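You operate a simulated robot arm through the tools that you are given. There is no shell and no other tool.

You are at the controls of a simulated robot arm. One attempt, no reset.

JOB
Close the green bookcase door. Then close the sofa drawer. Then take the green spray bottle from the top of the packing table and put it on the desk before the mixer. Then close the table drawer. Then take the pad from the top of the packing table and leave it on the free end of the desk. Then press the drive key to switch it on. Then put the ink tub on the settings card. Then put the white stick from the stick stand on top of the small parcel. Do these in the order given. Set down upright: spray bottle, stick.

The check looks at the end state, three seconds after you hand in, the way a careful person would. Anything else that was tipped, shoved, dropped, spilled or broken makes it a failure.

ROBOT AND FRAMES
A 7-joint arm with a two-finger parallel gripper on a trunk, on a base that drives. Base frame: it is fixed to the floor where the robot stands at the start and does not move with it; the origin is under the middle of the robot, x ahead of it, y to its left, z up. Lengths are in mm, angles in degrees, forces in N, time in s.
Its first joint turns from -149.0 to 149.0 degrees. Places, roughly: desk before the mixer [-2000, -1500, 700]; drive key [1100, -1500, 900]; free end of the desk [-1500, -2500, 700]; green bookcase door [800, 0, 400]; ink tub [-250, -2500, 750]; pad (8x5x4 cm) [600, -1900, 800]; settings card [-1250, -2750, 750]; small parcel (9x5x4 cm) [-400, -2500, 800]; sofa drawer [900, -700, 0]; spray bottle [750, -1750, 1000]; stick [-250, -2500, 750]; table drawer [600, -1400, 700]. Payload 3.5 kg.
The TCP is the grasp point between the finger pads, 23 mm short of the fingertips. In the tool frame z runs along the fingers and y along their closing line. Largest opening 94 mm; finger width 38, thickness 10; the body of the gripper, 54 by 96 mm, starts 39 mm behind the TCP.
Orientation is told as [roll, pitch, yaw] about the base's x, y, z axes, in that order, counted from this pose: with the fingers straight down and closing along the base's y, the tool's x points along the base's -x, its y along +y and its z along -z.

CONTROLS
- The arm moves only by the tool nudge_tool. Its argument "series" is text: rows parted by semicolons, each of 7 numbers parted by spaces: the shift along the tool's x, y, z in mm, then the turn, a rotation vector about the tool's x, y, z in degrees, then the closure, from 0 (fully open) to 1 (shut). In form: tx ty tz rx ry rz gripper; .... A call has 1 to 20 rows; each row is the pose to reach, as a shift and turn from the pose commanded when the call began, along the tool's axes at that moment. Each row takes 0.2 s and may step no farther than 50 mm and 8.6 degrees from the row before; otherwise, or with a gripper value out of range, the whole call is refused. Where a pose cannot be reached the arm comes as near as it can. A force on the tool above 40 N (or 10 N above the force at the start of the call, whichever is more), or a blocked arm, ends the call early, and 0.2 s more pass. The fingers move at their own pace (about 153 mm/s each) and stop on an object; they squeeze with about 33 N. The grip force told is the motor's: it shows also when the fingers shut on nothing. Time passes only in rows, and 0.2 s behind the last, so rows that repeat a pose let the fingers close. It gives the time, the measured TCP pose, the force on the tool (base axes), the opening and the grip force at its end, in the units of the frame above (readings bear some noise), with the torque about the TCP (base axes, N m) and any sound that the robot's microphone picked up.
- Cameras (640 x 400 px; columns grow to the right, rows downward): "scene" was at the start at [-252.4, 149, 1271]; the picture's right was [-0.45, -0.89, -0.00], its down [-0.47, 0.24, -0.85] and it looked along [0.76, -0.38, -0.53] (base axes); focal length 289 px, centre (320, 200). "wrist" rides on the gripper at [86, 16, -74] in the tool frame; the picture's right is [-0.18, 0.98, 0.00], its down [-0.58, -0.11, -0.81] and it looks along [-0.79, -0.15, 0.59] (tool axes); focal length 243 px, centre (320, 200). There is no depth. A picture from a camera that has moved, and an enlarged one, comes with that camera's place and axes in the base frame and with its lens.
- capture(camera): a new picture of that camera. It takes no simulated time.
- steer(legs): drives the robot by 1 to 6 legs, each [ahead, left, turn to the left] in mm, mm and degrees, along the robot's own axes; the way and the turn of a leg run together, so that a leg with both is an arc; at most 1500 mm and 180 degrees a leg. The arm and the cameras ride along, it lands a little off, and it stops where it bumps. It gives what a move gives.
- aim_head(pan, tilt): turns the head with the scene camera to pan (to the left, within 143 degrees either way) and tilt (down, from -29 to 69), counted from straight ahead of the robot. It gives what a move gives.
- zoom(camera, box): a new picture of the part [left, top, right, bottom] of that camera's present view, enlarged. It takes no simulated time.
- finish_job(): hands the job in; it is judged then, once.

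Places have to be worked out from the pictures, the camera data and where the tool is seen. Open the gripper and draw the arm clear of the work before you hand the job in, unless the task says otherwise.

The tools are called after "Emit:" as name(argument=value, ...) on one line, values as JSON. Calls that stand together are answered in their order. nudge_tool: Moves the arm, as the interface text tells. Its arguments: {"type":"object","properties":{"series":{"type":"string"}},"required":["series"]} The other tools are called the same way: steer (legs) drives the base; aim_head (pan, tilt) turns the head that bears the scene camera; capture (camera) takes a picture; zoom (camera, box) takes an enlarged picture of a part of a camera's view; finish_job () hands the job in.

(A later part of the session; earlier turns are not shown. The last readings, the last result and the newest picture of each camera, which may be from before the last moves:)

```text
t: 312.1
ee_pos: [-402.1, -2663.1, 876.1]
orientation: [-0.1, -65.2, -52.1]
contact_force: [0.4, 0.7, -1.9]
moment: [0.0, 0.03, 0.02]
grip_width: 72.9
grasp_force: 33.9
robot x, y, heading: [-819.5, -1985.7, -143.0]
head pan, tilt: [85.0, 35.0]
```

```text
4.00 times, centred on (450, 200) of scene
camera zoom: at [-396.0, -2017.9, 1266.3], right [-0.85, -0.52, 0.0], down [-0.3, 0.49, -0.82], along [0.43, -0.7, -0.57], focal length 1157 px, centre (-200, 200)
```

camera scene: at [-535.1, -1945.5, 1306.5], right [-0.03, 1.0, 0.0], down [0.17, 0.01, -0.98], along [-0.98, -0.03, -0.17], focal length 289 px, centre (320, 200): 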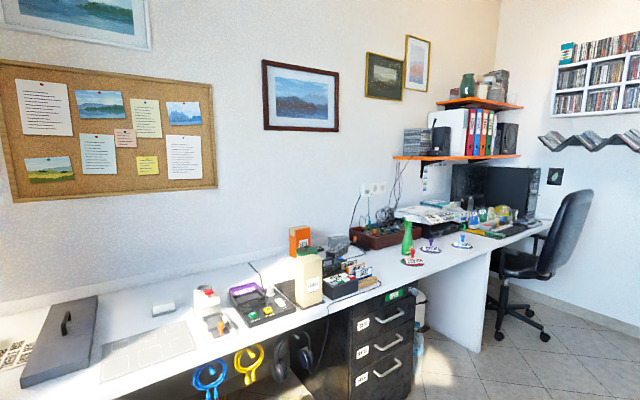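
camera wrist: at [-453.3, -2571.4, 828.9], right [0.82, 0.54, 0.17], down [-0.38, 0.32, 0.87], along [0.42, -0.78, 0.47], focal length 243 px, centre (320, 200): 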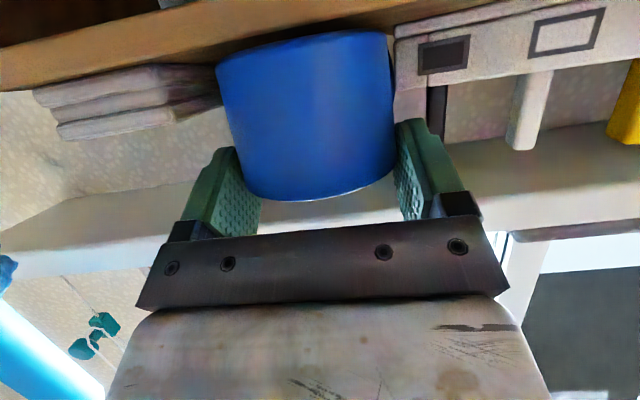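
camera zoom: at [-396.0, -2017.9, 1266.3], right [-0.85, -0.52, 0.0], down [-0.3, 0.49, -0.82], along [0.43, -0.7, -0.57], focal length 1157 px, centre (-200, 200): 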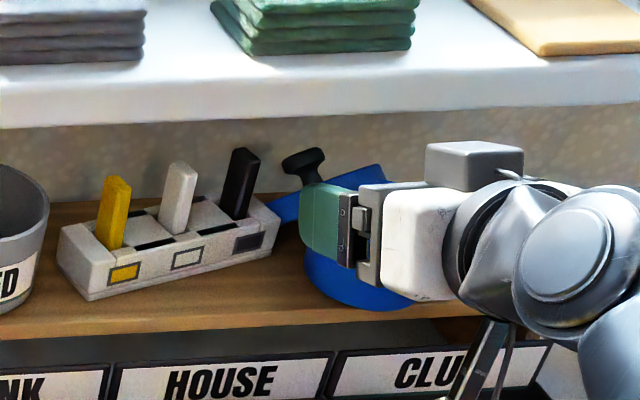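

The lid settled flatter behind the pot, knob up. I set the pot down here, release and back off to look.

Emit:
nudge_tool(series="1 0 0.5 0 0 0 0.5; 2 0 1 0 0 0 0.5; 2.9 0 1.4 0 0 0 0.5; 2.9 0 1.4 0 0 0 0.3; 2.9 0 1.4 0 0 0 0.15; 2.9 0 1.4 0 0 0 0.05; 2.9 0 1.4 0 0 0 0.05; 12 0 -18 0 0 0 0.05; 24 0 -44 0 0 0 0.05; 36 0 -70 0 0 0 0.05; 36 0 -70 0 0 0 0.05")

Emit:
zoom(camera="scene", box=[390, 160, 510, 250])

Emit:
capture(camera="wrist")

```text
t: 314.5
ee_pos: [-451.0, -2600.7, 872.0]
orientation: [-0.2, -65.2, -52.0]
contact_force: [0.3, -0.1, 0.0]
moment: [0.04, -0.04, 0.02]
grip_width: 89.3
grasp_force: 0.1
robot x, y, heading: [-818.3, -1989.1, -143.4]
head pan, tilt: [85.0, 35.0]
```

```text
4.44 times, centred on (450, 205) of scene
camera zoom: at [-396.0, -2017.8, 1266.3], right [-0.85, -0.52, 0.0], down [-0.3, 0.49, -0.82], along [0.43, -0.7, -0.57], focal length 1285 px, centre (-258, 178)
```

zoom: 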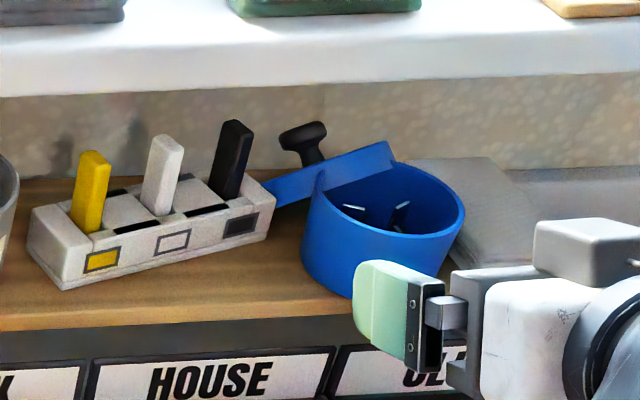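

```text
taken
camera wrist: at [-501.9, -2509.0, 824.4], right [0.82, 0.54, 0.17], down [-0.38, 0.32, 0.87], along [0.42, -0.78, 0.47], focal length 243 px, centre (320, 200)
```

wrist: 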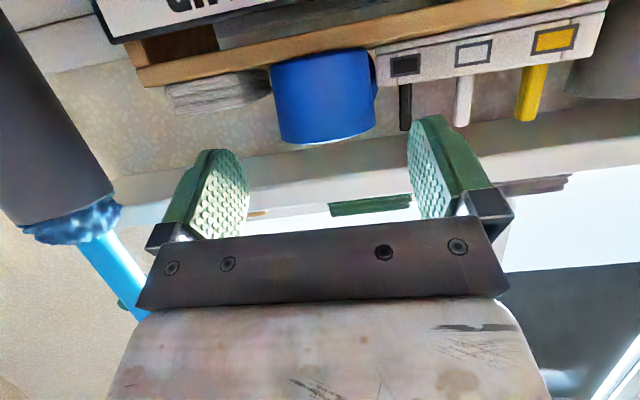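

The pot stands forward and the lid now lies at a shallow tilt behind it, knob up. I'll park the pot on the folded grey cloths beside it so the lid drops flat, then reassemble. I re-grip the pot the same way as before.

Emit:
nudge_tool(series="-8 0 18 0 0 0 0.05; -17 0 36 0 0 0 0.05; -26 0 55 0 0 0 0.05; -33.4 0 71.6 0 0 0 0.05; -33.4 0 71.6 0 0 0 0.2; -33.4 0 71.6 0 0 0 0.35; -33.4 0 71.6 0 0 0 0.5; -33.4 0 71.6 0 0 0 0.5")

Emit:
capture(camera="wrist")

```text
t: 316.3
ee_pos: [-402.4, -2665.6, 871.5]
orientation: [-0.3, -65.1, -52.1]
contact_force: [1.6, -1.3, 2.3]
moment: [-0.06, -0.05, -0.01]
grip_width: 73.3
grasp_force: 32.9
robot x, y, heading: [-817.1, -1990.6, -143.6]
head pan, tilt: [85.0, 35.0]
```

```text
taken
camera wrist: at [-453.4, -2572.9, 823.6], right [0.82, 0.54, 0.17], down [-0.38, 0.32, 0.87], along [0.42, -0.78, 0.47], focal length 243 px, centre (320, 200)
```

wrist: 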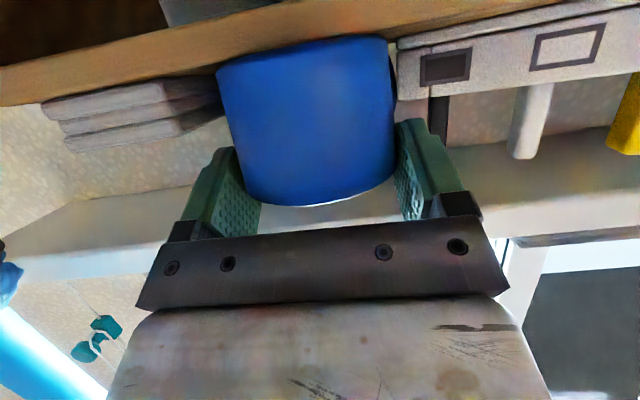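

Emit:
nudge_tool(series="-6 0 -3 0 0 0 0.5; -13 0 -6 0 0 0 0.5; -20 0 -9 0 0 0 0.5; -25.4 0 -11.8 0 0 0 0.5; -25.4 0 -11.8 0 0 0 0.5")

Emit:
zoom(camera="scene", box=[390, 160, 510, 250])

Emit:
nudge_tool(series="0 -20 0 0 0 0 0.5; -1 -40 2 0 0 0 0.5; -2 -60 5 0 0 0 0.5; -3.4 -80 7.2 0 0 0 0.5; -3.4 -80 7.2 0 0 0 0.5")

Emit:
zoom(camera="scene", box=[390, 160, 510, 250])

Emit:
capture(camera="wrist")

```text
t: 317.5
ee_pos: [-401.0, -2665.0, 900.3]
orientation: [-0.1, -65.0, -52.1]
contact_force: [-0.5, 0.8, -2.0]
moment: [0.01, 0.05, 0.0]
grip_width: 73.3
grasp_force: 32.7
robot x, y, heading: [-816.0, -1989.0, -143.5]
head pan, tilt: [85.0, 35.0]
```

```text
4.44 times, centred on (450, 205) of scene
camera zoom: at [-396.0, -2017.9, 1266.3], right [-0.85, -0.52, 0.0], down [-0.3, 0.49, -0.82], along [0.43, -0.7, -0.57], focal length 1285 px, centre (-258, 178)
```

zoom: 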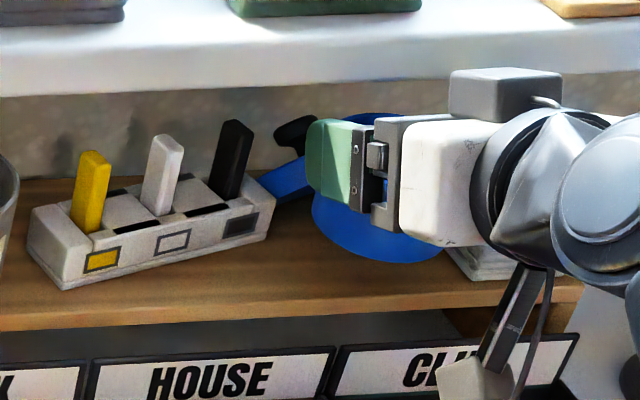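

```text
t: 318.7
ee_pos: [-459.9, -2720.6, 902.1]
orientation: [-0.1, -65.2, -52.1]
contact_force: [1.0, 0.1, -2.2]
moment: [0.05, 0.0, -0.01]
grip_width: 73.1
grasp_force: 33.4
robot x, y, heading: [-820.1, -1986.1, -143.7]
head pan, tilt: [85.0, 35.0]
```

```text
4.44 times, centred on (450, 205) of scene
camera zoom: at [-396.0, -2017.9, 1266.3], right [-0.85, -0.52, 0.0], down [-0.3, 0.49, -0.82], along [0.43, -0.7, -0.57], focal length 1285 px, centre (-258, 178)
```

zoom: 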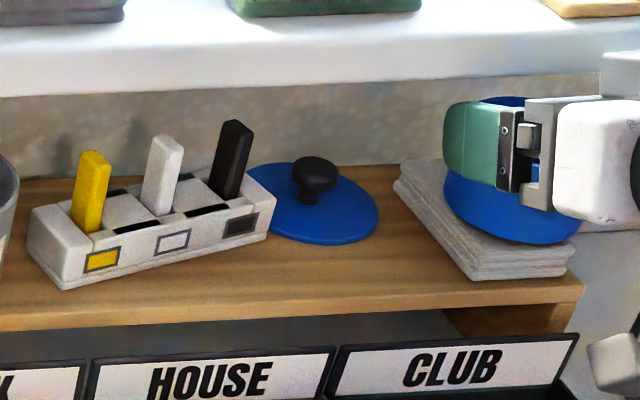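

```text
taken
camera wrist: at [-511.3, -2627.0, 853.7], right [0.82, 0.54, 0.17], down [-0.38, 0.32, 0.87], along [0.42, -0.78, 0.47], focal length 243 px, centre (320, 200)
```

wrist: 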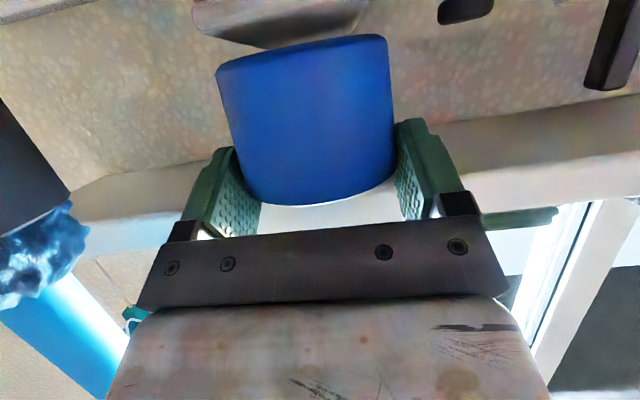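

The lid dropped flat on the shelf, knob up, just as hoped. I set the pot down on the folded cloths.

Emit:
nudge_tool(series="2.7 0 1.3 0 0 0 0.5; 5.4 0 2.5 0 0 0 0.5; 7.2 0 3.4 0 0 0 0.5; 9 0 4.2 0 0 0 0.5; 9 0 4.2 0 0 0 0.5")

```text
t: 319.9
ee_pos: [-461.0, -2719.7, 892.7]
orientation: [-0.2, -65.3, -52.2]
contact_force: [-1.1, 0.4, 24.0]
moment: [-0.07, -0.06, -0.01]
grip_width: 73.1
grasp_force: 33.3
robot x, y, heading: [-820.4, -1983.9, -143.3]
head pan, tilt: [85.0, 35.0]
```

Emit:
nudge_tool(series="-0.9 0 -0.4 0 0 0 0.5; -0.9 0 -0.4 0 0 0 0.3; -0.9 0 -0.4 0 0 0 0.15; -0.9 0 -0.4 0 0 0 0.05; -0.9 0 -0.4 0 0 0 0.05; 8 0 -20 0 0 0 0.05; 20 0 -45 0 0 0 0.05; 34 0 -75 0 0 0 0.05; 34 0 -75 0 0 0 0.05")

Emit:
zoom(camera="scene", box=[390, 160, 510, 250])

Emit:
capture(camera="wrist")

```text
t: 321.9
ee_pos: [-511.9, -2655.0, 889.9]
orientation: [-0.1, -65.1, -52.2]
contact_force: [-1.0, 0.1, -0.5]
moment: [0.01, 0.03, -0.02]
grip_width: 89.3
grasp_force: 0.1
robot x, y, heading: [-820.9, -1985.7, -143.4]
head pan, tilt: [85.0, 35.0]
```

```text
4.44 times, centred on (450, 205) of scene
camera zoom: at [-396.0, -2017.8, 1266.3], right [-0.85, -0.52, 0.0], down [-0.3, 0.49, -0.82], along [0.43, -0.7, -0.57], focal length 1285 px, centre (-258, 178)
```

zoom: 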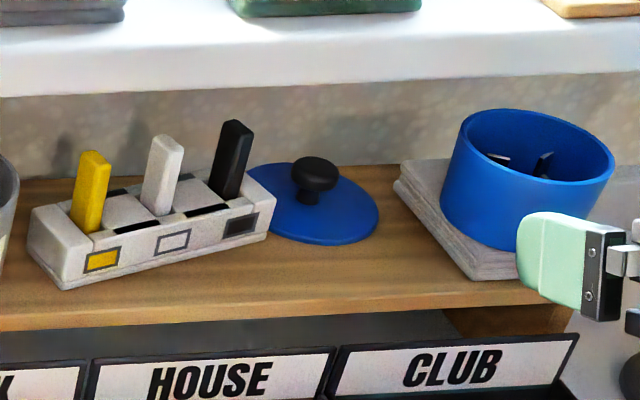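

```text
taken
camera wrist: at [-563.0, -2562.5, 842.8], right [0.82, 0.54, 0.17], down [-0.38, 0.32, 0.87], along [0.42, -0.78, 0.47], focal length 243 px, centre (320, 200)
```

wrist: 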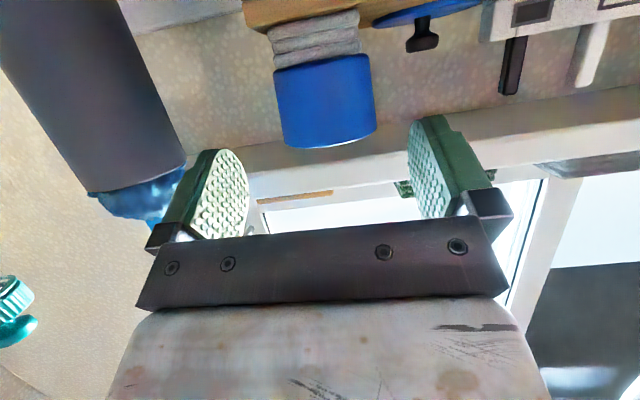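

Now the lid: its knob is at about (-360, -2714, 838). I retilt to 50 degrees and move in front of it.

Emit:
nudge_tool(series="-1 30 18 0 5 0 0.3; -3 60 37 0 10 0 0.45; -4 86 56 0 15 0 0.45; -4 86 56 0 15 0 0.45")

Emit:
zoom(camera="wrist", box=[180, 0, 480, 200])

Emit:
zoom(camera="scene", box=[390, 160, 510, 250])

```text
t: 322.9
ee_pos: [-409.3, -2641.4, 870.3]
orientation: [-0.1, -50.1, -52.3]
contact_force: [0.2, 0.4, 0.0]
moment: [0.0, 0.02, 0.02]
grip_width: 51.6
grasp_force: 0.1
robot x, y, heading: [-816.9, -1987.4, -143.5]
head pan, tilt: [85.0, 35.0]
```

```text
2.00 times, centred on (330, 100) of wrist
camera zoom: at [-465.7, -2542.8, 852.6], right [0.85, 0.51, 0.14], down [-0.23, 0.13, 0.96], along [0.47, -0.85, 0.23], focal length 485 px, centre (300, 400)
```

zoom: 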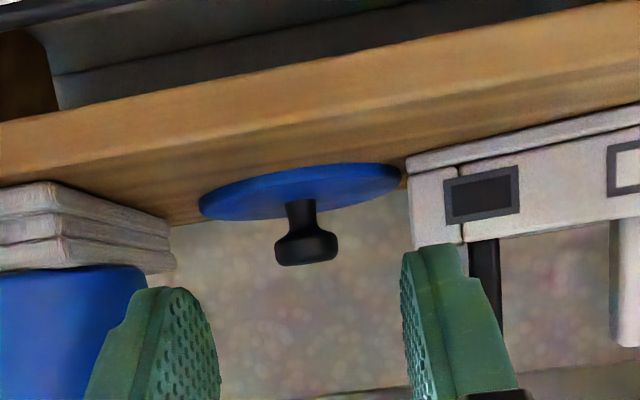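

```text
4.44 times, centred on (450, 205) of scene
camera zoom: at [-396.0, -2017.8, 1266.3], right [-0.85, -0.52, 0.0], down [-0.3, 0.49, -0.82], along [0.43, -0.7, -0.57], focal length 1285 px, centre (-258, 178)
```

zoom: 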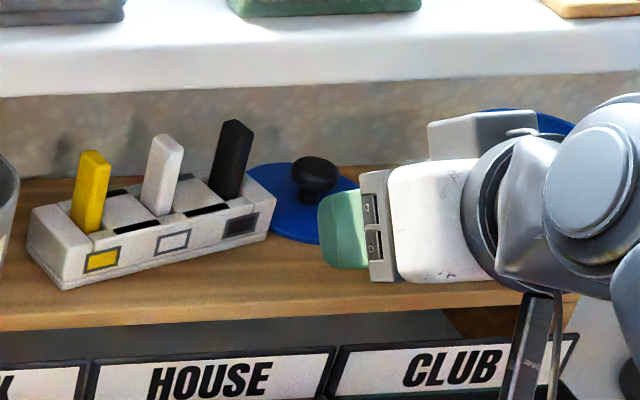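

Emit:
nudge_tool(series="-11 -1 19 0 0 0 0.45; -22 -2 38 0 0 0 0.45; -34 -3 57 0 0 0 0.45; -45 -3.5 75.7 0 0 0 0.45; -45 -3.5 75.7 0 0 0 0.45")

Emit:
zoom(camera="wrist", box=[180, 0, 480, 200])

Emit:
zoom(camera="scene", box=[390, 160, 510, 250])

```text
t: 323.8
ee_pos: [-374.7, -2692.5, 859.7]
orientation: [0.0, -49.8, -52.3]
contact_force: [-5.9, 6.6, 4.4]
moment: [-0.5, -0.32, -0.1]
grip_width: 51.1
grasp_force: 0.1
robot x, y, heading: [-816.1, -1982.7, -143.3]
head pan, tilt: [85.0, 35.0]
stopped in row 4: the force on the tool passed its limit at 51 N (the readings are from after the stop); the commanded pose is now the measured one
```

```text
2.00 times, centred on (330, 100) of wrist
camera zoom: at [-430.6, -2593.9, 841.3], right [0.85, 0.51, 0.14], down [-0.23, 0.13, 0.96], along [0.47, -0.85, 0.23], focal length 485 px, centre (300, 400)
```

zoom: 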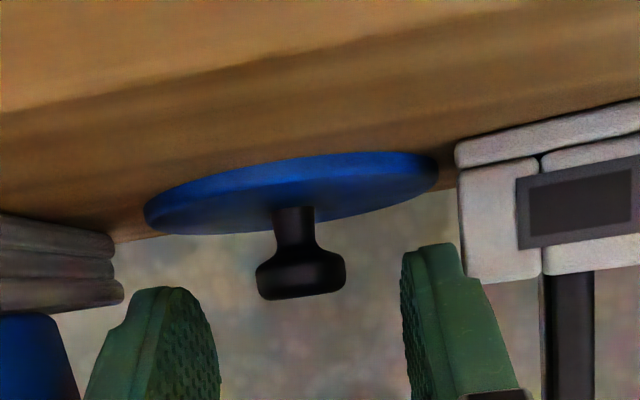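

```text
4.44 times, centred on (450, 205) of scene
camera zoom: at [-396.3, -2017.4, 1266.4], right [-0.85, -0.52, 0.0], down [-0.3, 0.49, -0.82], along [0.43, -0.7, -0.57], focal length 1285 px, centre (-258, 178)
```

zoom: 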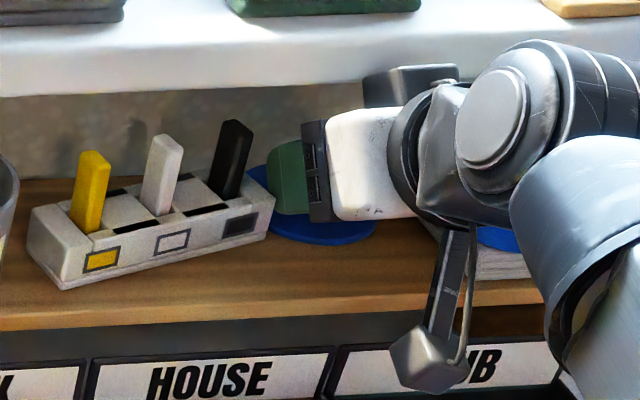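

The housing on top of the gripper touched the sill edge. I back off 45 mm, tilt to 60 degrees (which passes underneath), and approach again with the knob nearer the fingertips.

Emit:
nudge_tool(series="10 0 -11 0 0 0 0.45; 20 0 -23 0 0 0 0.45; 29 0 -34.5 0 -5 0 0.45; 29 0 -34.5 0 -10 0 0.45; 29 0 -34.5 0 -10 0 0.45")

Emit:
zoom(camera="wrist", box=[180, 0, 480, 200])

```text
t: 325.0
ee_pos: [-400.7, -2660.2, 860.8]
orientation: [-0.2, -60.1, -52.3]
contact_force: [-1.2, 0.0, -0.2]
moment: [-0.03, 0.01, 0.03]
grip_width: 52.0
grasp_force: 0.1
robot x, y, heading: [-818.5, -1987.9, -143.7]
head pan, tilt: [85.0, 35.0]
```

```text
2.00 times, centred on (330, 100) of wrist
camera zoom: at [-454.0, -2563.6, 822.3], right [0.83, 0.53, 0.16], down [-0.33, 0.26, 0.91], along [0.44, -0.81, 0.39], focal length 485 px, centre (300, 400)
```

zoom: 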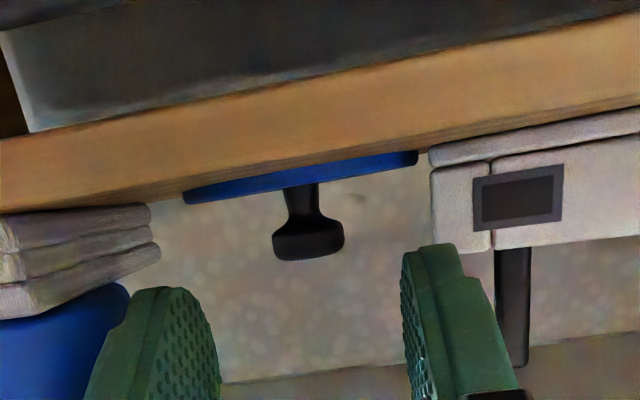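

Emit:
nudge_tool(series="-7 0.5 17 0 0 0 0.45; -14 1 35 0 0 0 0.45; -19.2 1 52.8 0 0 0 0.45; -19.2 1 52.8 0 0 0 0.45")

Emit:
zoom(camera="wrist", box=[180, 0, 480, 200])

```text
t: 326.0
ee_pos: [-366.0, -2702.4, 848.2]
orientation: [-0.1, -59.9, -52.2]
contact_force: [0.2, -0.5, -0.2]
moment: [0.0, -0.02, -0.04]
grip_width: 51.9
grasp_force: 0.1
robot x, y, heading: [-818.9, -1988.3, -143.5]
head pan, tilt: [85.0, 35.0]
```

```text
2.00 times, centred on (330, 100) of wrist
camera zoom: at [-419.9, -2606.4, 811.6], right [0.83, 0.53, 0.16], down [-0.33, 0.25, 0.91], along [0.44, -0.81, 0.39], focal length 485 px, centre (300, 400)
```

zoom: 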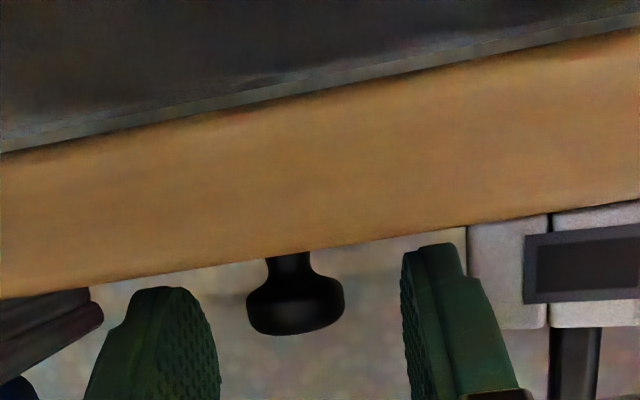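

The knob is between the pads with no contact. I shift 4 mm to centre it and close.

Emit:
nudge_tool(series="0 -4 0 0 0 0 0.45; 0 -4 0 0 0 0 0.6; 0 -4 0 0 0 0 0.68; 0 -4 0 0 0 0 0.75; 0 -4 0 0 0 0 0.85; 0 -4 0 0 0 0 1; 0 -4 0 0 0 0 1")

Emit:
zoom(camera="wrist", box=[180, 0, 480, 200])

```text
t: 327.6
ee_pos: [-370.0, -2704.4, 850.8]
orientation: [0.0, -60.0, -52.3]
contact_force: [0.4, 0.0, 0.4]
moment: [0.0, -0.01, -0.01]
grip_width: 23.9
grasp_force: 33.4
robot x, y, heading: [-816.0, -1987.0, -143.5]
head pan, tilt: [85.0, 35.0]
```

```text
2.00 times, centred on (330, 100) of wrist
camera zoom: at [-423.1, -2608.9, 812.1], right [0.83, 0.53, 0.16], down [-0.33, 0.25, 0.91], along [0.44, -0.81, 0.39], focal length 485 px, centre (300, 400)
```

zoom: 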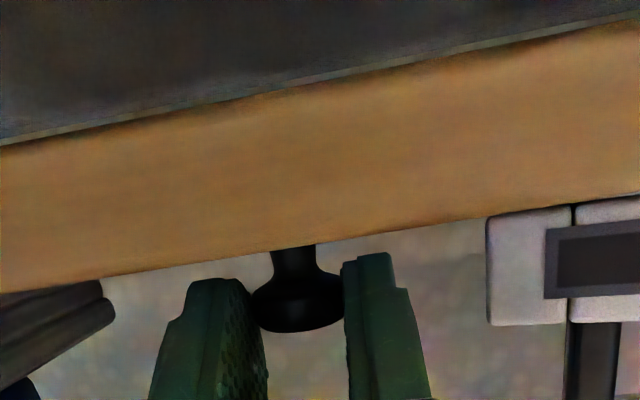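

Knob held. I raise the lid a little while drawing it back out from under the sill.

Emit:
nudge_tool(series="-1 -2 -6 0 0 0 1; -2 -5 -14 0 0 0 1; -2 -9 -25 0 0 0 1; 0 -10 -40 0 0 0 1; 3 -10 -58 0 0 0 1; 6 -10 -76 0 0 0 1; 6 -10 -76 0 0 0 1")

Emit:
zoom(camera="scene", box=[390, 140, 530, 250])

Emit:
capture(camera="wrist")

```text
t: 329.2
ee_pos: [-420.4, -2654.8, 883.1]
orientation: [0.0, -60.0, -52.3]
contact_force: [-0.8, -0.4, -0.4]
moment: [0.02, -0.04, 0.0]
grip_width: 24.1
grasp_force: 32.6
robot x, y, heading: [-818.4, -1988.2, -143.6]
head pan, tilt: [85.0, 35.0]
```

```text
3.64 times, centred on (460, 195) of scene
camera zoom: at [-396.0, -2017.8, 1266.3], right [-0.85, -0.52, 0.0], down [-0.3, 0.49, -0.82], along [0.43, -0.7, -0.57], focal length 1052 px, centre (-189, 218)
```

zoom: 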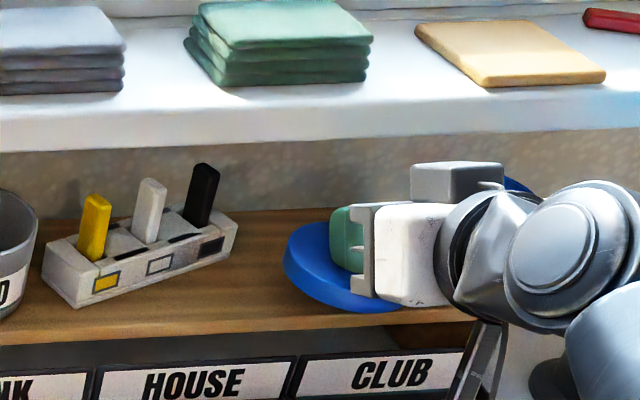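

```text
taken
camera wrist: at [-473.4, -2559.6, 845.4], right [0.83, 0.53, 0.16], down [-0.33, 0.25, 0.91], along [0.44, -0.81, 0.39], focal length 243 px, centre (320, 200)
```

wrist: 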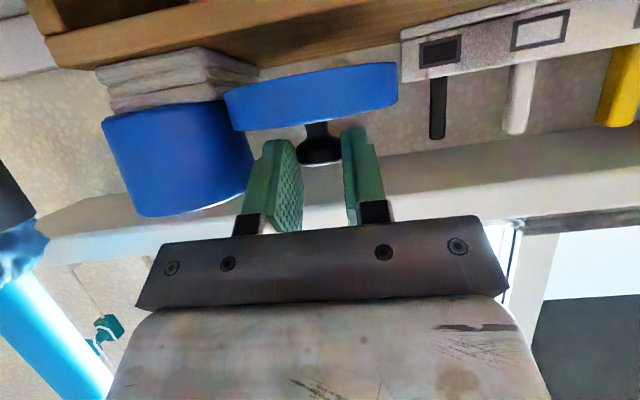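

The lid hangs level from the knob. I take it up in front of the sill and over to the folded green cloths, where it will wait briefly.

Emit:
nudge_tool(series="12.5 0 -21.7 0 0 0 1; -22 8 -42 0 0 0 1; -57 16 -62 0 0 0 1; -91 24 -82 0 0 0 1; -126 32 -102 0 0 0 1; -126 32 -102 0 0 0 1")

Emit:
capture(camera="wrist")

Emit:
zoom(camera="scene", box=[390, 100, 530, 210])

```text
t: 330.6
ee_pos: [-409.8, -2617.3, 1043.2]
orientation: [0.0, -60.0, -52.3]
contact_force: [0.1, 0.5, 0.1]
moment: [0.0, 0.0, -0.03]
grip_width: 24.1
grasp_force: 33.2
robot x, y, heading: [-818.6, -1988.0, -143.2]
head pan, tilt: [85.0, 35.0]
```

```text
taken
camera wrist: at [-462.7, -2522.1, 1005.2], right [0.83, 0.53, 0.16], down [-0.33, 0.25, 0.91], along [0.44, -0.81, 0.39], focal length 243 px, centre (320, 200)
```

wrist: 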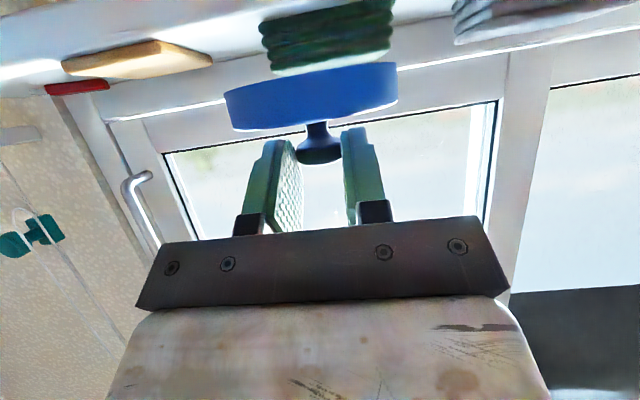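

```text
3.64 times, centred on (460, 155) of scene
camera zoom: at [-396.0, -2017.8, 1266.3], right [-0.85, -0.52, 0.0], down [-0.3, 0.49, -0.82], along [0.43, -0.7, -0.57], focal length 1052 px, centre (-189, 364)
```

zoom: 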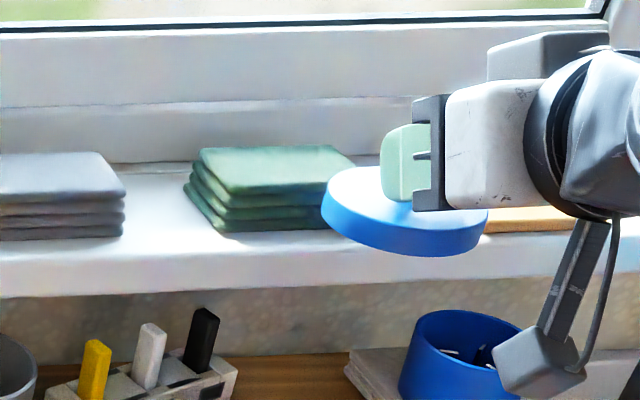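

Emit:
nudge_tool(series="-20 0 35.5 0 0 0 1; -41 0 71 0 0 0 1; -61.5 1 106.5 0 0 0 1; -61.5 1 106.5 0 0 0 1")

Emit:
zoom(camera="scene", box=[390, 90, 530, 200])

Emit:
capture(camera="wrist")

```text
t: 331.6
ee_pos: [-333.5, -2713.1, 1042.3]
orientation: [0.0, -59.9, -52.1]
contact_force: [-0.2, -0.6, 0.5]
moment: [-0.02, -0.02, 0.01]
grip_width: 24.3
grasp_force: 32.5
robot x, y, heading: [-818.0, -1986.3, -143.5]
head pan, tilt: [85.0, 35.0]
```

```text
3.64 times, centred on (460, 145) of scene
camera zoom: at [-396.0, -2017.8, 1266.3], right [-0.85, -0.52, 0.0], down [-0.3, 0.49, -0.82], along [0.43, -0.7, -0.57], focal length 1052 px, centre (-189, 400)
```

zoom: 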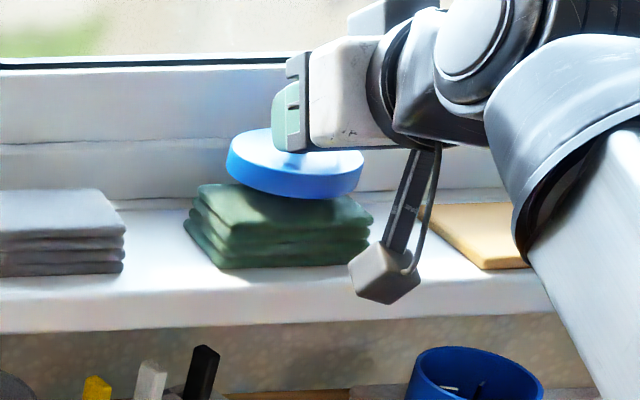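

```text
taken
camera wrist: at [-387.2, -2616.7, 1004.7], right [0.83, 0.53, 0.16], down [-0.33, 0.25, 0.91], along [0.44, -0.81, 0.39], focal length 243 px, centre (320, 200)
```

wrist: 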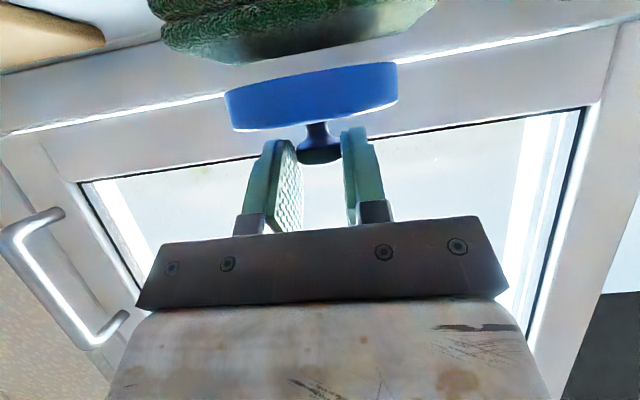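

Emit:
nudge_tool(series="9 0 2 0 0 0 1; 17 0 4 0 0 0 1; 22 0 4 0 0 0 1; 24 0 5 0 0 0 1; 26 0 6 0 0 0 1; 28 0 7 0 0 0 1; 28 0 7 0 0 0 1")

Emit:
zoom(camera="scene", box=[390, 90, 530, 200])

```text
t: 333.2
ee_pos: [-338.3, -2707.2, 1017.3]
orientation: [0.0, -60.1, -52.2]
contact_force: [-0.3, 0.6, 12.3]
moment: [-0.13, -0.05, 0.03]
grip_width: 24.1
grasp_force: 32.8
robot x, y, heading: [-819.3, -1984.7, -143.5]
head pan, tilt: [85.0, 35.0]
```

```text
3.64 times, centred on (460, 145) of scene
camera zoom: at [-396.2, -2017.5, 1266.4], right [-0.85, -0.52, 0.0], down [-0.3, 0.49, -0.82], along [0.43, -0.7, -0.57], focal length 1052 px, centre (-189, 400)
```

zoom: 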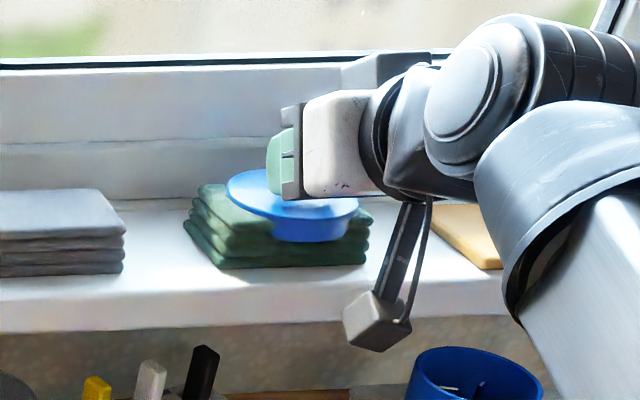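

Touchdown on the cloths. I release the knob and back away.

Emit:
nudge_tool(series="-0.5 0 -0.3 0 0 0 0.8; -0.5 0 -0.3 0 0 0 0.6; -0.5 0 -0.3 0 0 0 0.45; -2 0 -1 0 0 0 0.45; 10 0 -22 0 0 0 0.45; 24 0 -46 0 0 0 0.45; 40 0 -74 0 0 0 0.45; 40 0 -74 0 0 0 0.45")

Emit:
zoom(camera="scene", box=[390, 100, 530, 250])

```text
t: 335.0
ee_pos: [-391.4, -2641.4, 1015.2]
orientation: [0.0, -59.9, -52.3]
contact_force: [0.4, -0.3, 0.5]
moment: [0.03, 0.04, -0.01]
grip_width: 51.5
grasp_force: 0.1
robot x, y, heading: [-819.0, -1987.3, -143.2]
head pan, tilt: [85.0, 35.0]
```

```text
2.67 times, centred on (460, 175) of scene
camera zoom: at [-396.0, -2017.8, 1266.3], right [-0.85, -0.52, 0.0], down [-0.3, 0.49, -0.82], along [0.43, -0.7, -0.57], focal length 771 px, centre (-53, 267)
```

zoom: 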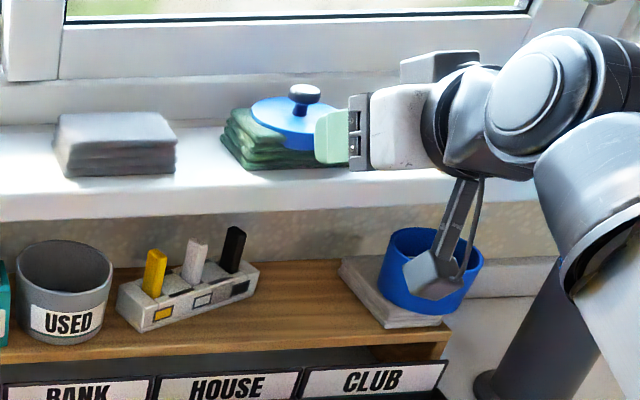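

The lid is parked. While the pot is away, I straighten the stick stand: pull its right end forward by gripping the black stick's top (it should go from about B=1955 back to 1920). I move down in front of it first.

Emit:
nudge_tool(series="29 12 17 0 -2.5 0 0.6; 58 23 33 0 -5 0 0.6; 86 35 50 0 -7.5 0 0.6; 115 46 67 0 -10 0 0.6; 115 46 67 0 -10 0 0.6")

Emit:
zoom(camera="wrist", box=[180, 0, 500, 200])

Emit:
zoom(camera="scene", box=[370, 150, 530, 260])

```text
t: 336.2
ee_pos: [-353.6, -2613.3, 883.5]
orientation: [-0.1, -70.1, -52.2]
contact_force: [0.4, 0.0, 0.4]
moment: [-0.03, 0.02, -0.02]
grip_width: 37.7
grasp_force: 0.0
robot x, y, heading: [-816.3, -1988.0, -143.3]
head pan, tilt: [85.0, 35.0]
```

```text
2.00 times, centred on (340, 100) of wrist
camera zoom: at [-401.5, -2523.8, 827.7], right [0.82, 0.55, 0.17], down [-0.43, 0.38, 0.82], along [0.39, -0.75, 0.54], focal length 485 px, centre (280, 400)
```

zoom: 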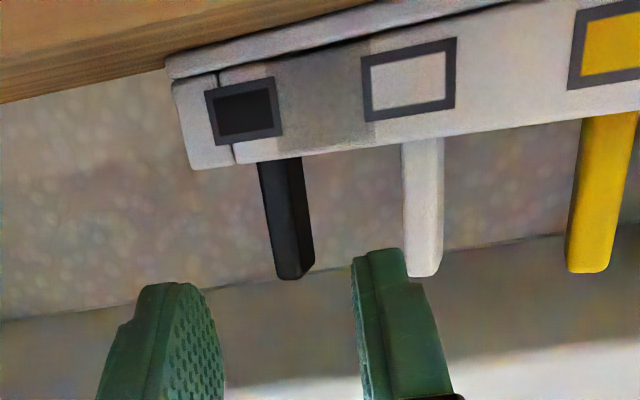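

```text
3.64 times, centred on (450, 205) of scene
camera zoom: at [-396.0, -2017.8, 1266.3], right [-0.85, -0.52, 0.0], down [-0.3, 0.49, -0.82], along [0.43, -0.7, -0.57], focal length 1052 px, centre (-153, 182)
```

zoom: 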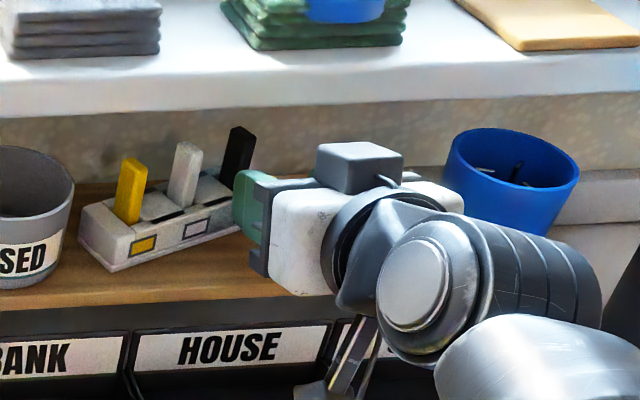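

The black stick is centred between the pads. I advance 68 mm and close on it.

Emit:
nudge_tool(series="-8 0 22 0 0 0 0.6; -16 0 44 0 0 0 0.6; -23 0 64 0 0 0 0.6; -23 0 64 0 0 0 0.7; -23 0 64 0 0 0 0.8; -23 0 64 0 0 0 0.9; -23 0 64 0 0 0 1; -23 0 64 0 0 0 1")

Emit:
zoom(camera="wrist", box=[180, 0, 500, 200])

```text
t: 338.0
ee_pos: [-312.2, -2667.3, 884.7]
orientation: [0.0, -69.9, -52.1]
contact_force: [0.6, 1.7, 0.1]
moment: [0.01, -0.02, 0.04]
grip_width: 8.8
grasp_force: 33.2
robot x, y, heading: [-817.5, -1990.4, -143.3]
head pan, tilt: [85.0, 35.0]
```

```text
2.00 times, centred on (340, 100) of wrist
camera zoom: at [-359.4, -2577.2, 828.2], right [0.82, 0.55, 0.17], down [-0.43, 0.37, 0.82], along [0.39, -0.75, 0.54], focal length 485 px, centre (280, 400)
```

zoom: 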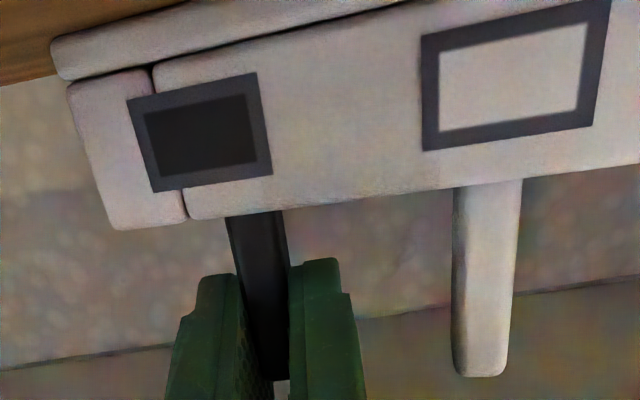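

The black stick is held. I pull it forward 34 mm while turning 15 degrees, so the whole stand swings back parallel to the shelf.

Emit:
nudge_tool(series="2 -1 -5.5 2.4 0 0.9 1; 4 -1.5 -11 4.7 0 1.7 1; 6 -2 -16.5 7 0 2.6 1; 8 -3 -22 9.4 0 3.4 1; 10 -3.5 -27.5 11.8 0 4.3 1; 11.7 -4 -32.4 14.1 0 5.1 1; 11.7 -4 -32.4 14.1 0 5.1 1")

Emit:
zoom(camera="wrist", box=[180, 0, 500, 200])

Emit:
zoom(camera="scene", box=[330, 150, 490, 260])

```text
t: 339.6
ee_pos: [-336.7, -2641.2, 884.1]
orientation: [-0.1, -69.9, -67.1]
contact_force: [1.4, -0.7, 2.2]
moment: [0.0, -0.05, 0.03]
grip_width: 9.2
grasp_force: 32.7
robot x, y, heading: [-815.5, -1985.7, -143.5]
head pan, tilt: [85.0, 35.0]
```

```text
2.00 times, centred on (340, 100) of wrist
camera zoom: at [-359.5, -2542.5, 828.0], right [0.93, 0.32, 0.17], down [-0.31, 0.47, 0.82], along [0.18, -0.82, 0.54], focal length 485 px, centre (280, 400)
```

zoom: 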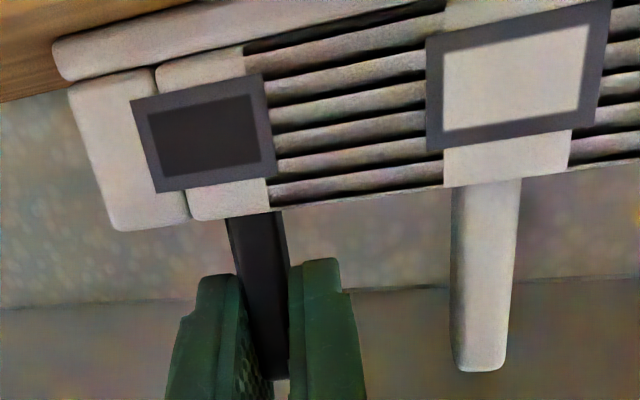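

```text
3.64 times, centred on (410, 205) of scene
camera zoom: at [-396.0, -2017.8, 1266.3], right [-0.85, -0.52, 0.0], down [-0.3, 0.49, -0.82], along [0.43, -0.7, -0.57], focal length 1052 px, centre (-7, 182)
```

zoom: 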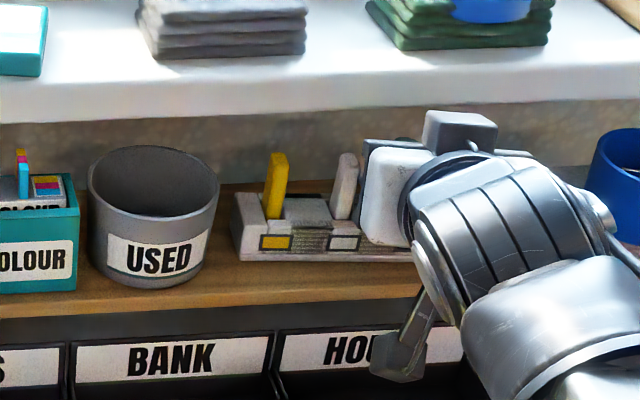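

The stand swung along; it is now a few degrees over-rotated with its left end slightly back. I turn back 7 degrees about the held stick.

Emit:
nudge_tool(series="0 0 0 -3.3 0 -1.2 1; 0 0 0 -6.6 0 -2.4 1; 0 0 0 -6.6 0 -2.4 1")

Emit:
zoom(camera="scene", box=[330, 150, 490, 260])

```text
t: 340.4
ee_pos: [-335.7, -2641.4, 883.9]
orientation: [-0.1, -69.8, -60.0]
contact_force: [-0.9, 0.0, 3.0]
moment: [-0.04, 0.04, 0.03]
grip_width: 9.4
grasp_force: 32.7
robot x, y, heading: [-818.4, -1986.0, -143.5]
head pan, tilt: [85.0, 35.0]
```

```text
3.64 times, centred on (410, 205) of scene
camera zoom: at [-396.1, -2017.7, 1266.3], right [-0.85, -0.52, 0.0], down [-0.3, 0.49, -0.82], along [0.43, -0.7, -0.57], focal length 1052 px, centre (-7, 182)
```

zoom: 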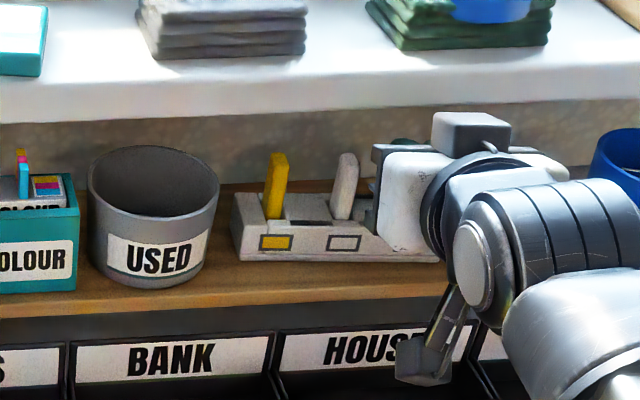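

The stand stayed put while the stick twisted in the grip. I release and back off to see its alignment.

Emit:
nudge_tool(series="0 0 0 0 0 0 0.85; 0 0 0 0 0 0 0.7; 0 0 0 0 0 0 0.6; 7 0 -19 0 0 0 0.6; 14 0 -38 0 0 0 0.6; 24 0 -66 0 0 0 0.6; 30 0 -85 0 0 0 0.6; 30 0 -85 0 0 0 0.6")

Emit:
zoom(camera="scene", box=[330, 150, 490, 260])

Emit:
capture(camera="wrist")

```text
t: 342.2
ee_pos: [-382.0, -2563.3, 883.4]
orientation: [-0.1, -70.0, -60.1]
contact_force: [0.1, -0.1, 0.2]
moment: [0.03, 0.01, 0.02]
grip_width: 37.6
grasp_force: 0.1
robot x, y, heading: [-816.9, -1987.0, -143.7]
head pan, tilt: [85.0, 35.0]
```

```text
3.64 times, centred on (410, 205) of scene
camera zoom: at [-396.0, -2017.8, 1266.3], right [-0.85, -0.52, 0.0], down [-0.3, 0.49, -0.82], along [0.43, -0.7, -0.57], focal length 1052 px, centre (-7, 182)
```

zoom: 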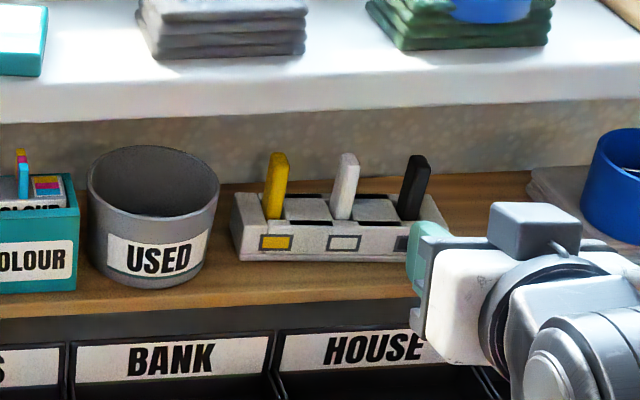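

```text
taken
camera wrist: at [-418.0, -2468.3, 828.1], right [0.88, 0.43, 0.17], down [-0.37, 0.43, 0.82], along [0.28, -0.79, 0.54], focal length 243 px, centre (320, 200)
```

wrist: 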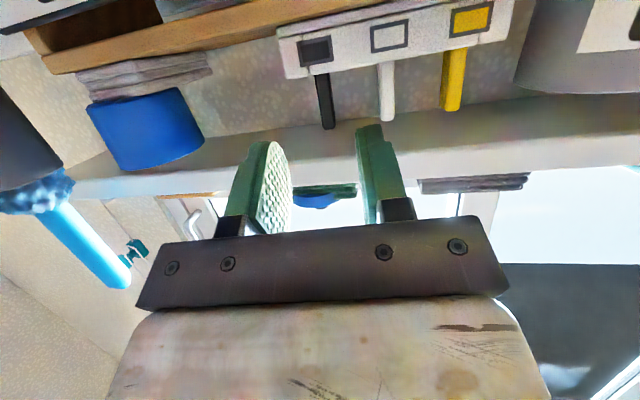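

All three sticks stand 10–19 mm further back than originally. I nudge the left end forward the same way, using the yellow stick.

Emit:
nudge_tool(series="-5 30 12 0 0 0 0.6; -10 60 25 0 0 0 0.6; -14 82 36 0 0 0 0.6; -14 82 36 0 0 0 0.6")

Emit:
zoom(camera="wrist", box=[180, 0, 500, 200])

```text
t: 343.2
ee_pos: [-289.2, -2555.7, 885.7]
orientation: [-0.2, -69.9, -60.1]
contact_force: [-0.2, -0.6, -0.7]
moment: [-0.02, -0.02, -0.01]
grip_width: 37.6
grasp_force: 0.1
robot x, y, heading: [-816.9, -1985.7, -143.5]
head pan, tilt: [85.0, 35.0]
```

```text
2.00 times, centred on (340, 100) of wrist
camera zoom: at [-325.3, -2460.5, 830.4], right [0.89, 0.43, 0.17], down [-0.37, 0.43, 0.82], along [0.28, -0.79, 0.54], focal length 485 px, centre (280, 400)
```

zoom: 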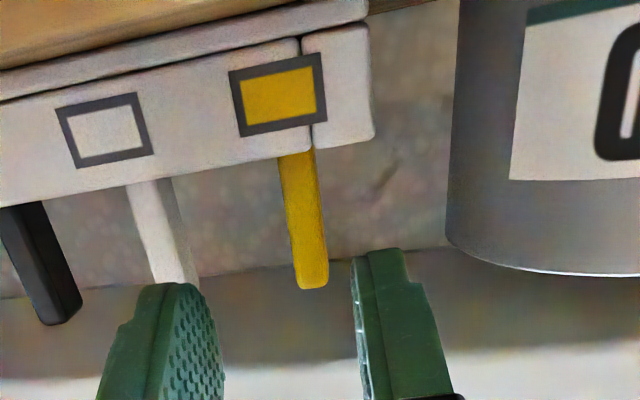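

Emit:
nudge_tool(series="-6 6 17 0 0 0 0.6; -13 6 35 0 0 0 0.6; -19 6 52.6 0 0 0 0.6; -19 6 52.6 0 0 0 0.75; -19 6 52.6 0 0 0 0.88; -19 6 52.6 0 0 0 1; -19 6 52.6 0 0 0 1; -17 8 47 0 0 0 1; -15 9.5 41 0 0 0 1; -12.8 10.8 35 0 0 0 1; -12.8 10.8 35 0 0 0 1")

Emit:
zoom(camera="scene", box=[330, 150, 490, 260])

```text
t: 345.6
ee_pos: [-264.1, -2582.7, 885.6]
orientation: [-0.2, -69.8, -60.0]
contact_force: [-0.9, 0.0, 0.4]
moment: [-0.02, 0.02, -0.03]
grip_width: 9.3
grasp_force: 32.7
robot x, y, heading: [-818.9, -1985.5, -143.4]
head pan, tilt: [85.0, 35.0]
```

```text
3.64 times, centred on (410, 205) of scene
camera zoom: at [-396.0, -2017.8, 1266.3], right [-0.85, -0.52, 0.0], down [-0.3, 0.49, -0.82], along [0.43, -0.7, -0.57], focal length 1052 px, centre (-7, 182)
```

zoom: 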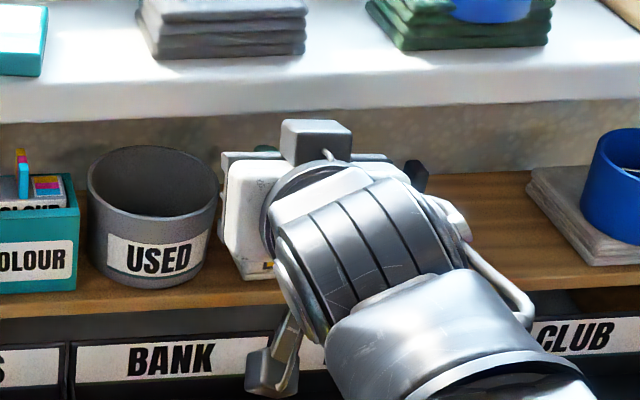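

Now I release the yellow stick and draw back to check.

Emit:
nudge_tool(series="0 0 0 0 0 0 0.85; 0 0 0 0 0 0 0.7; 0 0 0 0 0 0 0.6; 7 0 -19 0 0 0 0.6; 14 0 -38 0 0 0 0.6; 24 0 -66 0 0 0 0.6; 24 -40 -66 0 0 0 0.6; 24 -85 -66 0 0 0 0.6; 24 -125 -66 0 0 0 0.6; 24 -125 -66 0 0 0 0.6")

Emit:
zoom(camera="scene", box=[330, 150, 490, 260])

```text
t: 347.8
ee_pos: [-406.0, -2584.7, 883.7]
orientation: [-0.2, -70.0, -60.1]
contact_force: [0.7, 0.0, -0.1]
moment: [0.01, 0.01, 0.0]
grip_width: 37.7
grasp_force: 0.1
robot x, y, heading: [-818.4, -1983.3, -143.1]
head pan, tilt: [85.0, 35.0]
```

```text
3.64 times, centred on (410, 205) of scene
camera zoom: at [-396.0, -2017.8, 1266.3], right [-0.85, -0.52, 0.0], down [-0.3, 0.49, -0.82], along [0.43, -0.7, -0.57], focal length 1052 px, centre (-7, 182)
```

zoom: 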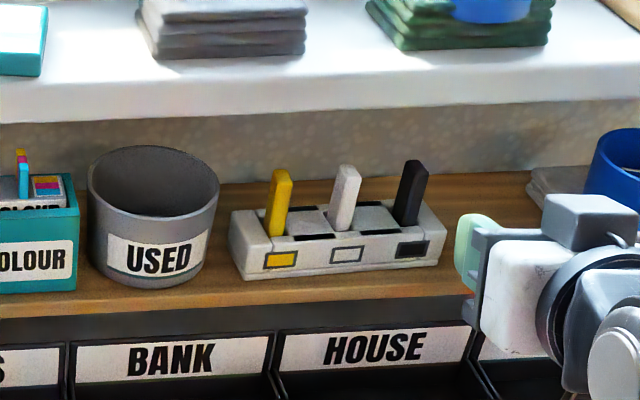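

The stand is back within a few millimetres of where it was. Now the pot: I move to it on the cloths, restoring the earlier tool attitude.

Emit:
nudge_tool(series="0 -43 0 0 0 0 0.4; -4 -86 2 -3.7 0 -1.3 0.2; -10.5 -127 5.3 -7.5 0 -2.7 0.05; -10.5 -127 5.3 -7.5 0 -2.7 0.05")

Emit:
nudge_tool(series="0 0 0 0 5 0 0.05; 0 0 0 0 5 0 0.05")

Emit:
capture(camera="wrist")

```text
t: 348.8
ee_pos: [-510.4, -2655.1, 893.8]
orientation: [-0.1, -69.9, -52.2]
contact_force: [0.2, -0.6, -0.4]
moment: [0.04, 0.04, 0.02]
grip_width: 89.5
grasp_force: 0.0
robot x, y, heading: [-818.9, -1985.4, -143.3]
head pan, tilt: [85.0, 35.0]
```

```text
t: 349.4
ee_pos: [-511.2, -2655.1, 894.4]
orientation: [0.1, -64.7, -52.3]
contact_force: [0.5, -0.1, -0.5]
moment: [0.0, 0.01, 0.0]
grip_width: 89.2
grasp_force: 0.1
robot x, y, heading: [-819.5, -1984.7, -143.3]
head pan, tilt: [85.0, 35.0]
```

```text
taken
camera wrist: at [-562.3, -2562.7, 847.1], right [0.83, 0.54, 0.17], down [-0.38, 0.32, 0.87], along [0.42, -0.78, 0.47], focal length 243 px, centre (320, 200)
```

wrist: 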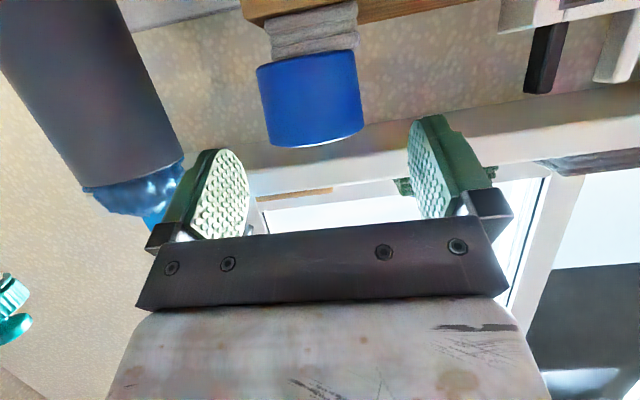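

The pot on the cloths sits ~10 mm further right; I adjust, advance and grip it.

Emit:
nudge_tool(series="-8 -5 18 0 0 0 0.05; -16 -10 37 0 0 0 0.05; -25 -10 56 0 0 0 0.05; -33.5 -10 75 0 0 0 0.05; -33.5 -10 75 0 0 0 0.2; -33.5 -10 75 0 0 0 0.35; -33.5 -10 75 0 0 0 0.5; -33.5 -10 75 0 0 0 0.5")

Emit:
capture(camera="wrist")

Emit:
zoom(camera="scene", box=[390, 160, 550, 270])

```text
t: 351.2
ee_pos: [-469.6, -2726.3, 893.6]
orientation: [-0.1, -64.9, -52.1]
contact_force: [0.8, -1.1, 2.0]
moment: [-0.07, 0.01, -0.02]
grip_width: 72.6
grasp_force: 33.4
robot x, y, heading: [-821.7, -1982.6, -143.3]
head pan, tilt: [85.0, 35.0]
```

```text
taken
camera wrist: at [-520.0, -2633.3, 846.1], right [0.83, 0.54, 0.17], down [-0.38, 0.32, 0.87], along [0.42, -0.78, 0.47], focal length 243 px, centre (320, 200)
```

wrist: 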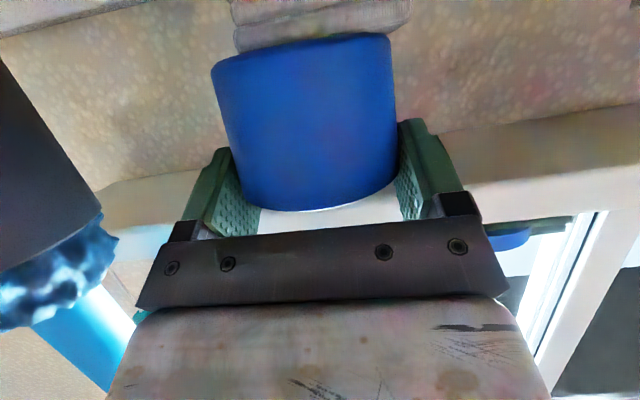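

```text
3.64 times, centred on (470, 215) of scene
camera zoom: at [-396.0, -2017.8, 1266.3], right [-0.85, -0.52, 0.0], down [-0.3, 0.49, -0.82], along [0.43, -0.7, -0.57], focal length 1052 px, centre (-226, 146)
```

zoom: 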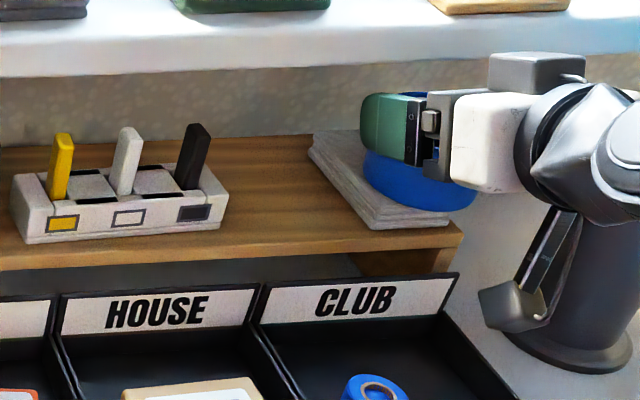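

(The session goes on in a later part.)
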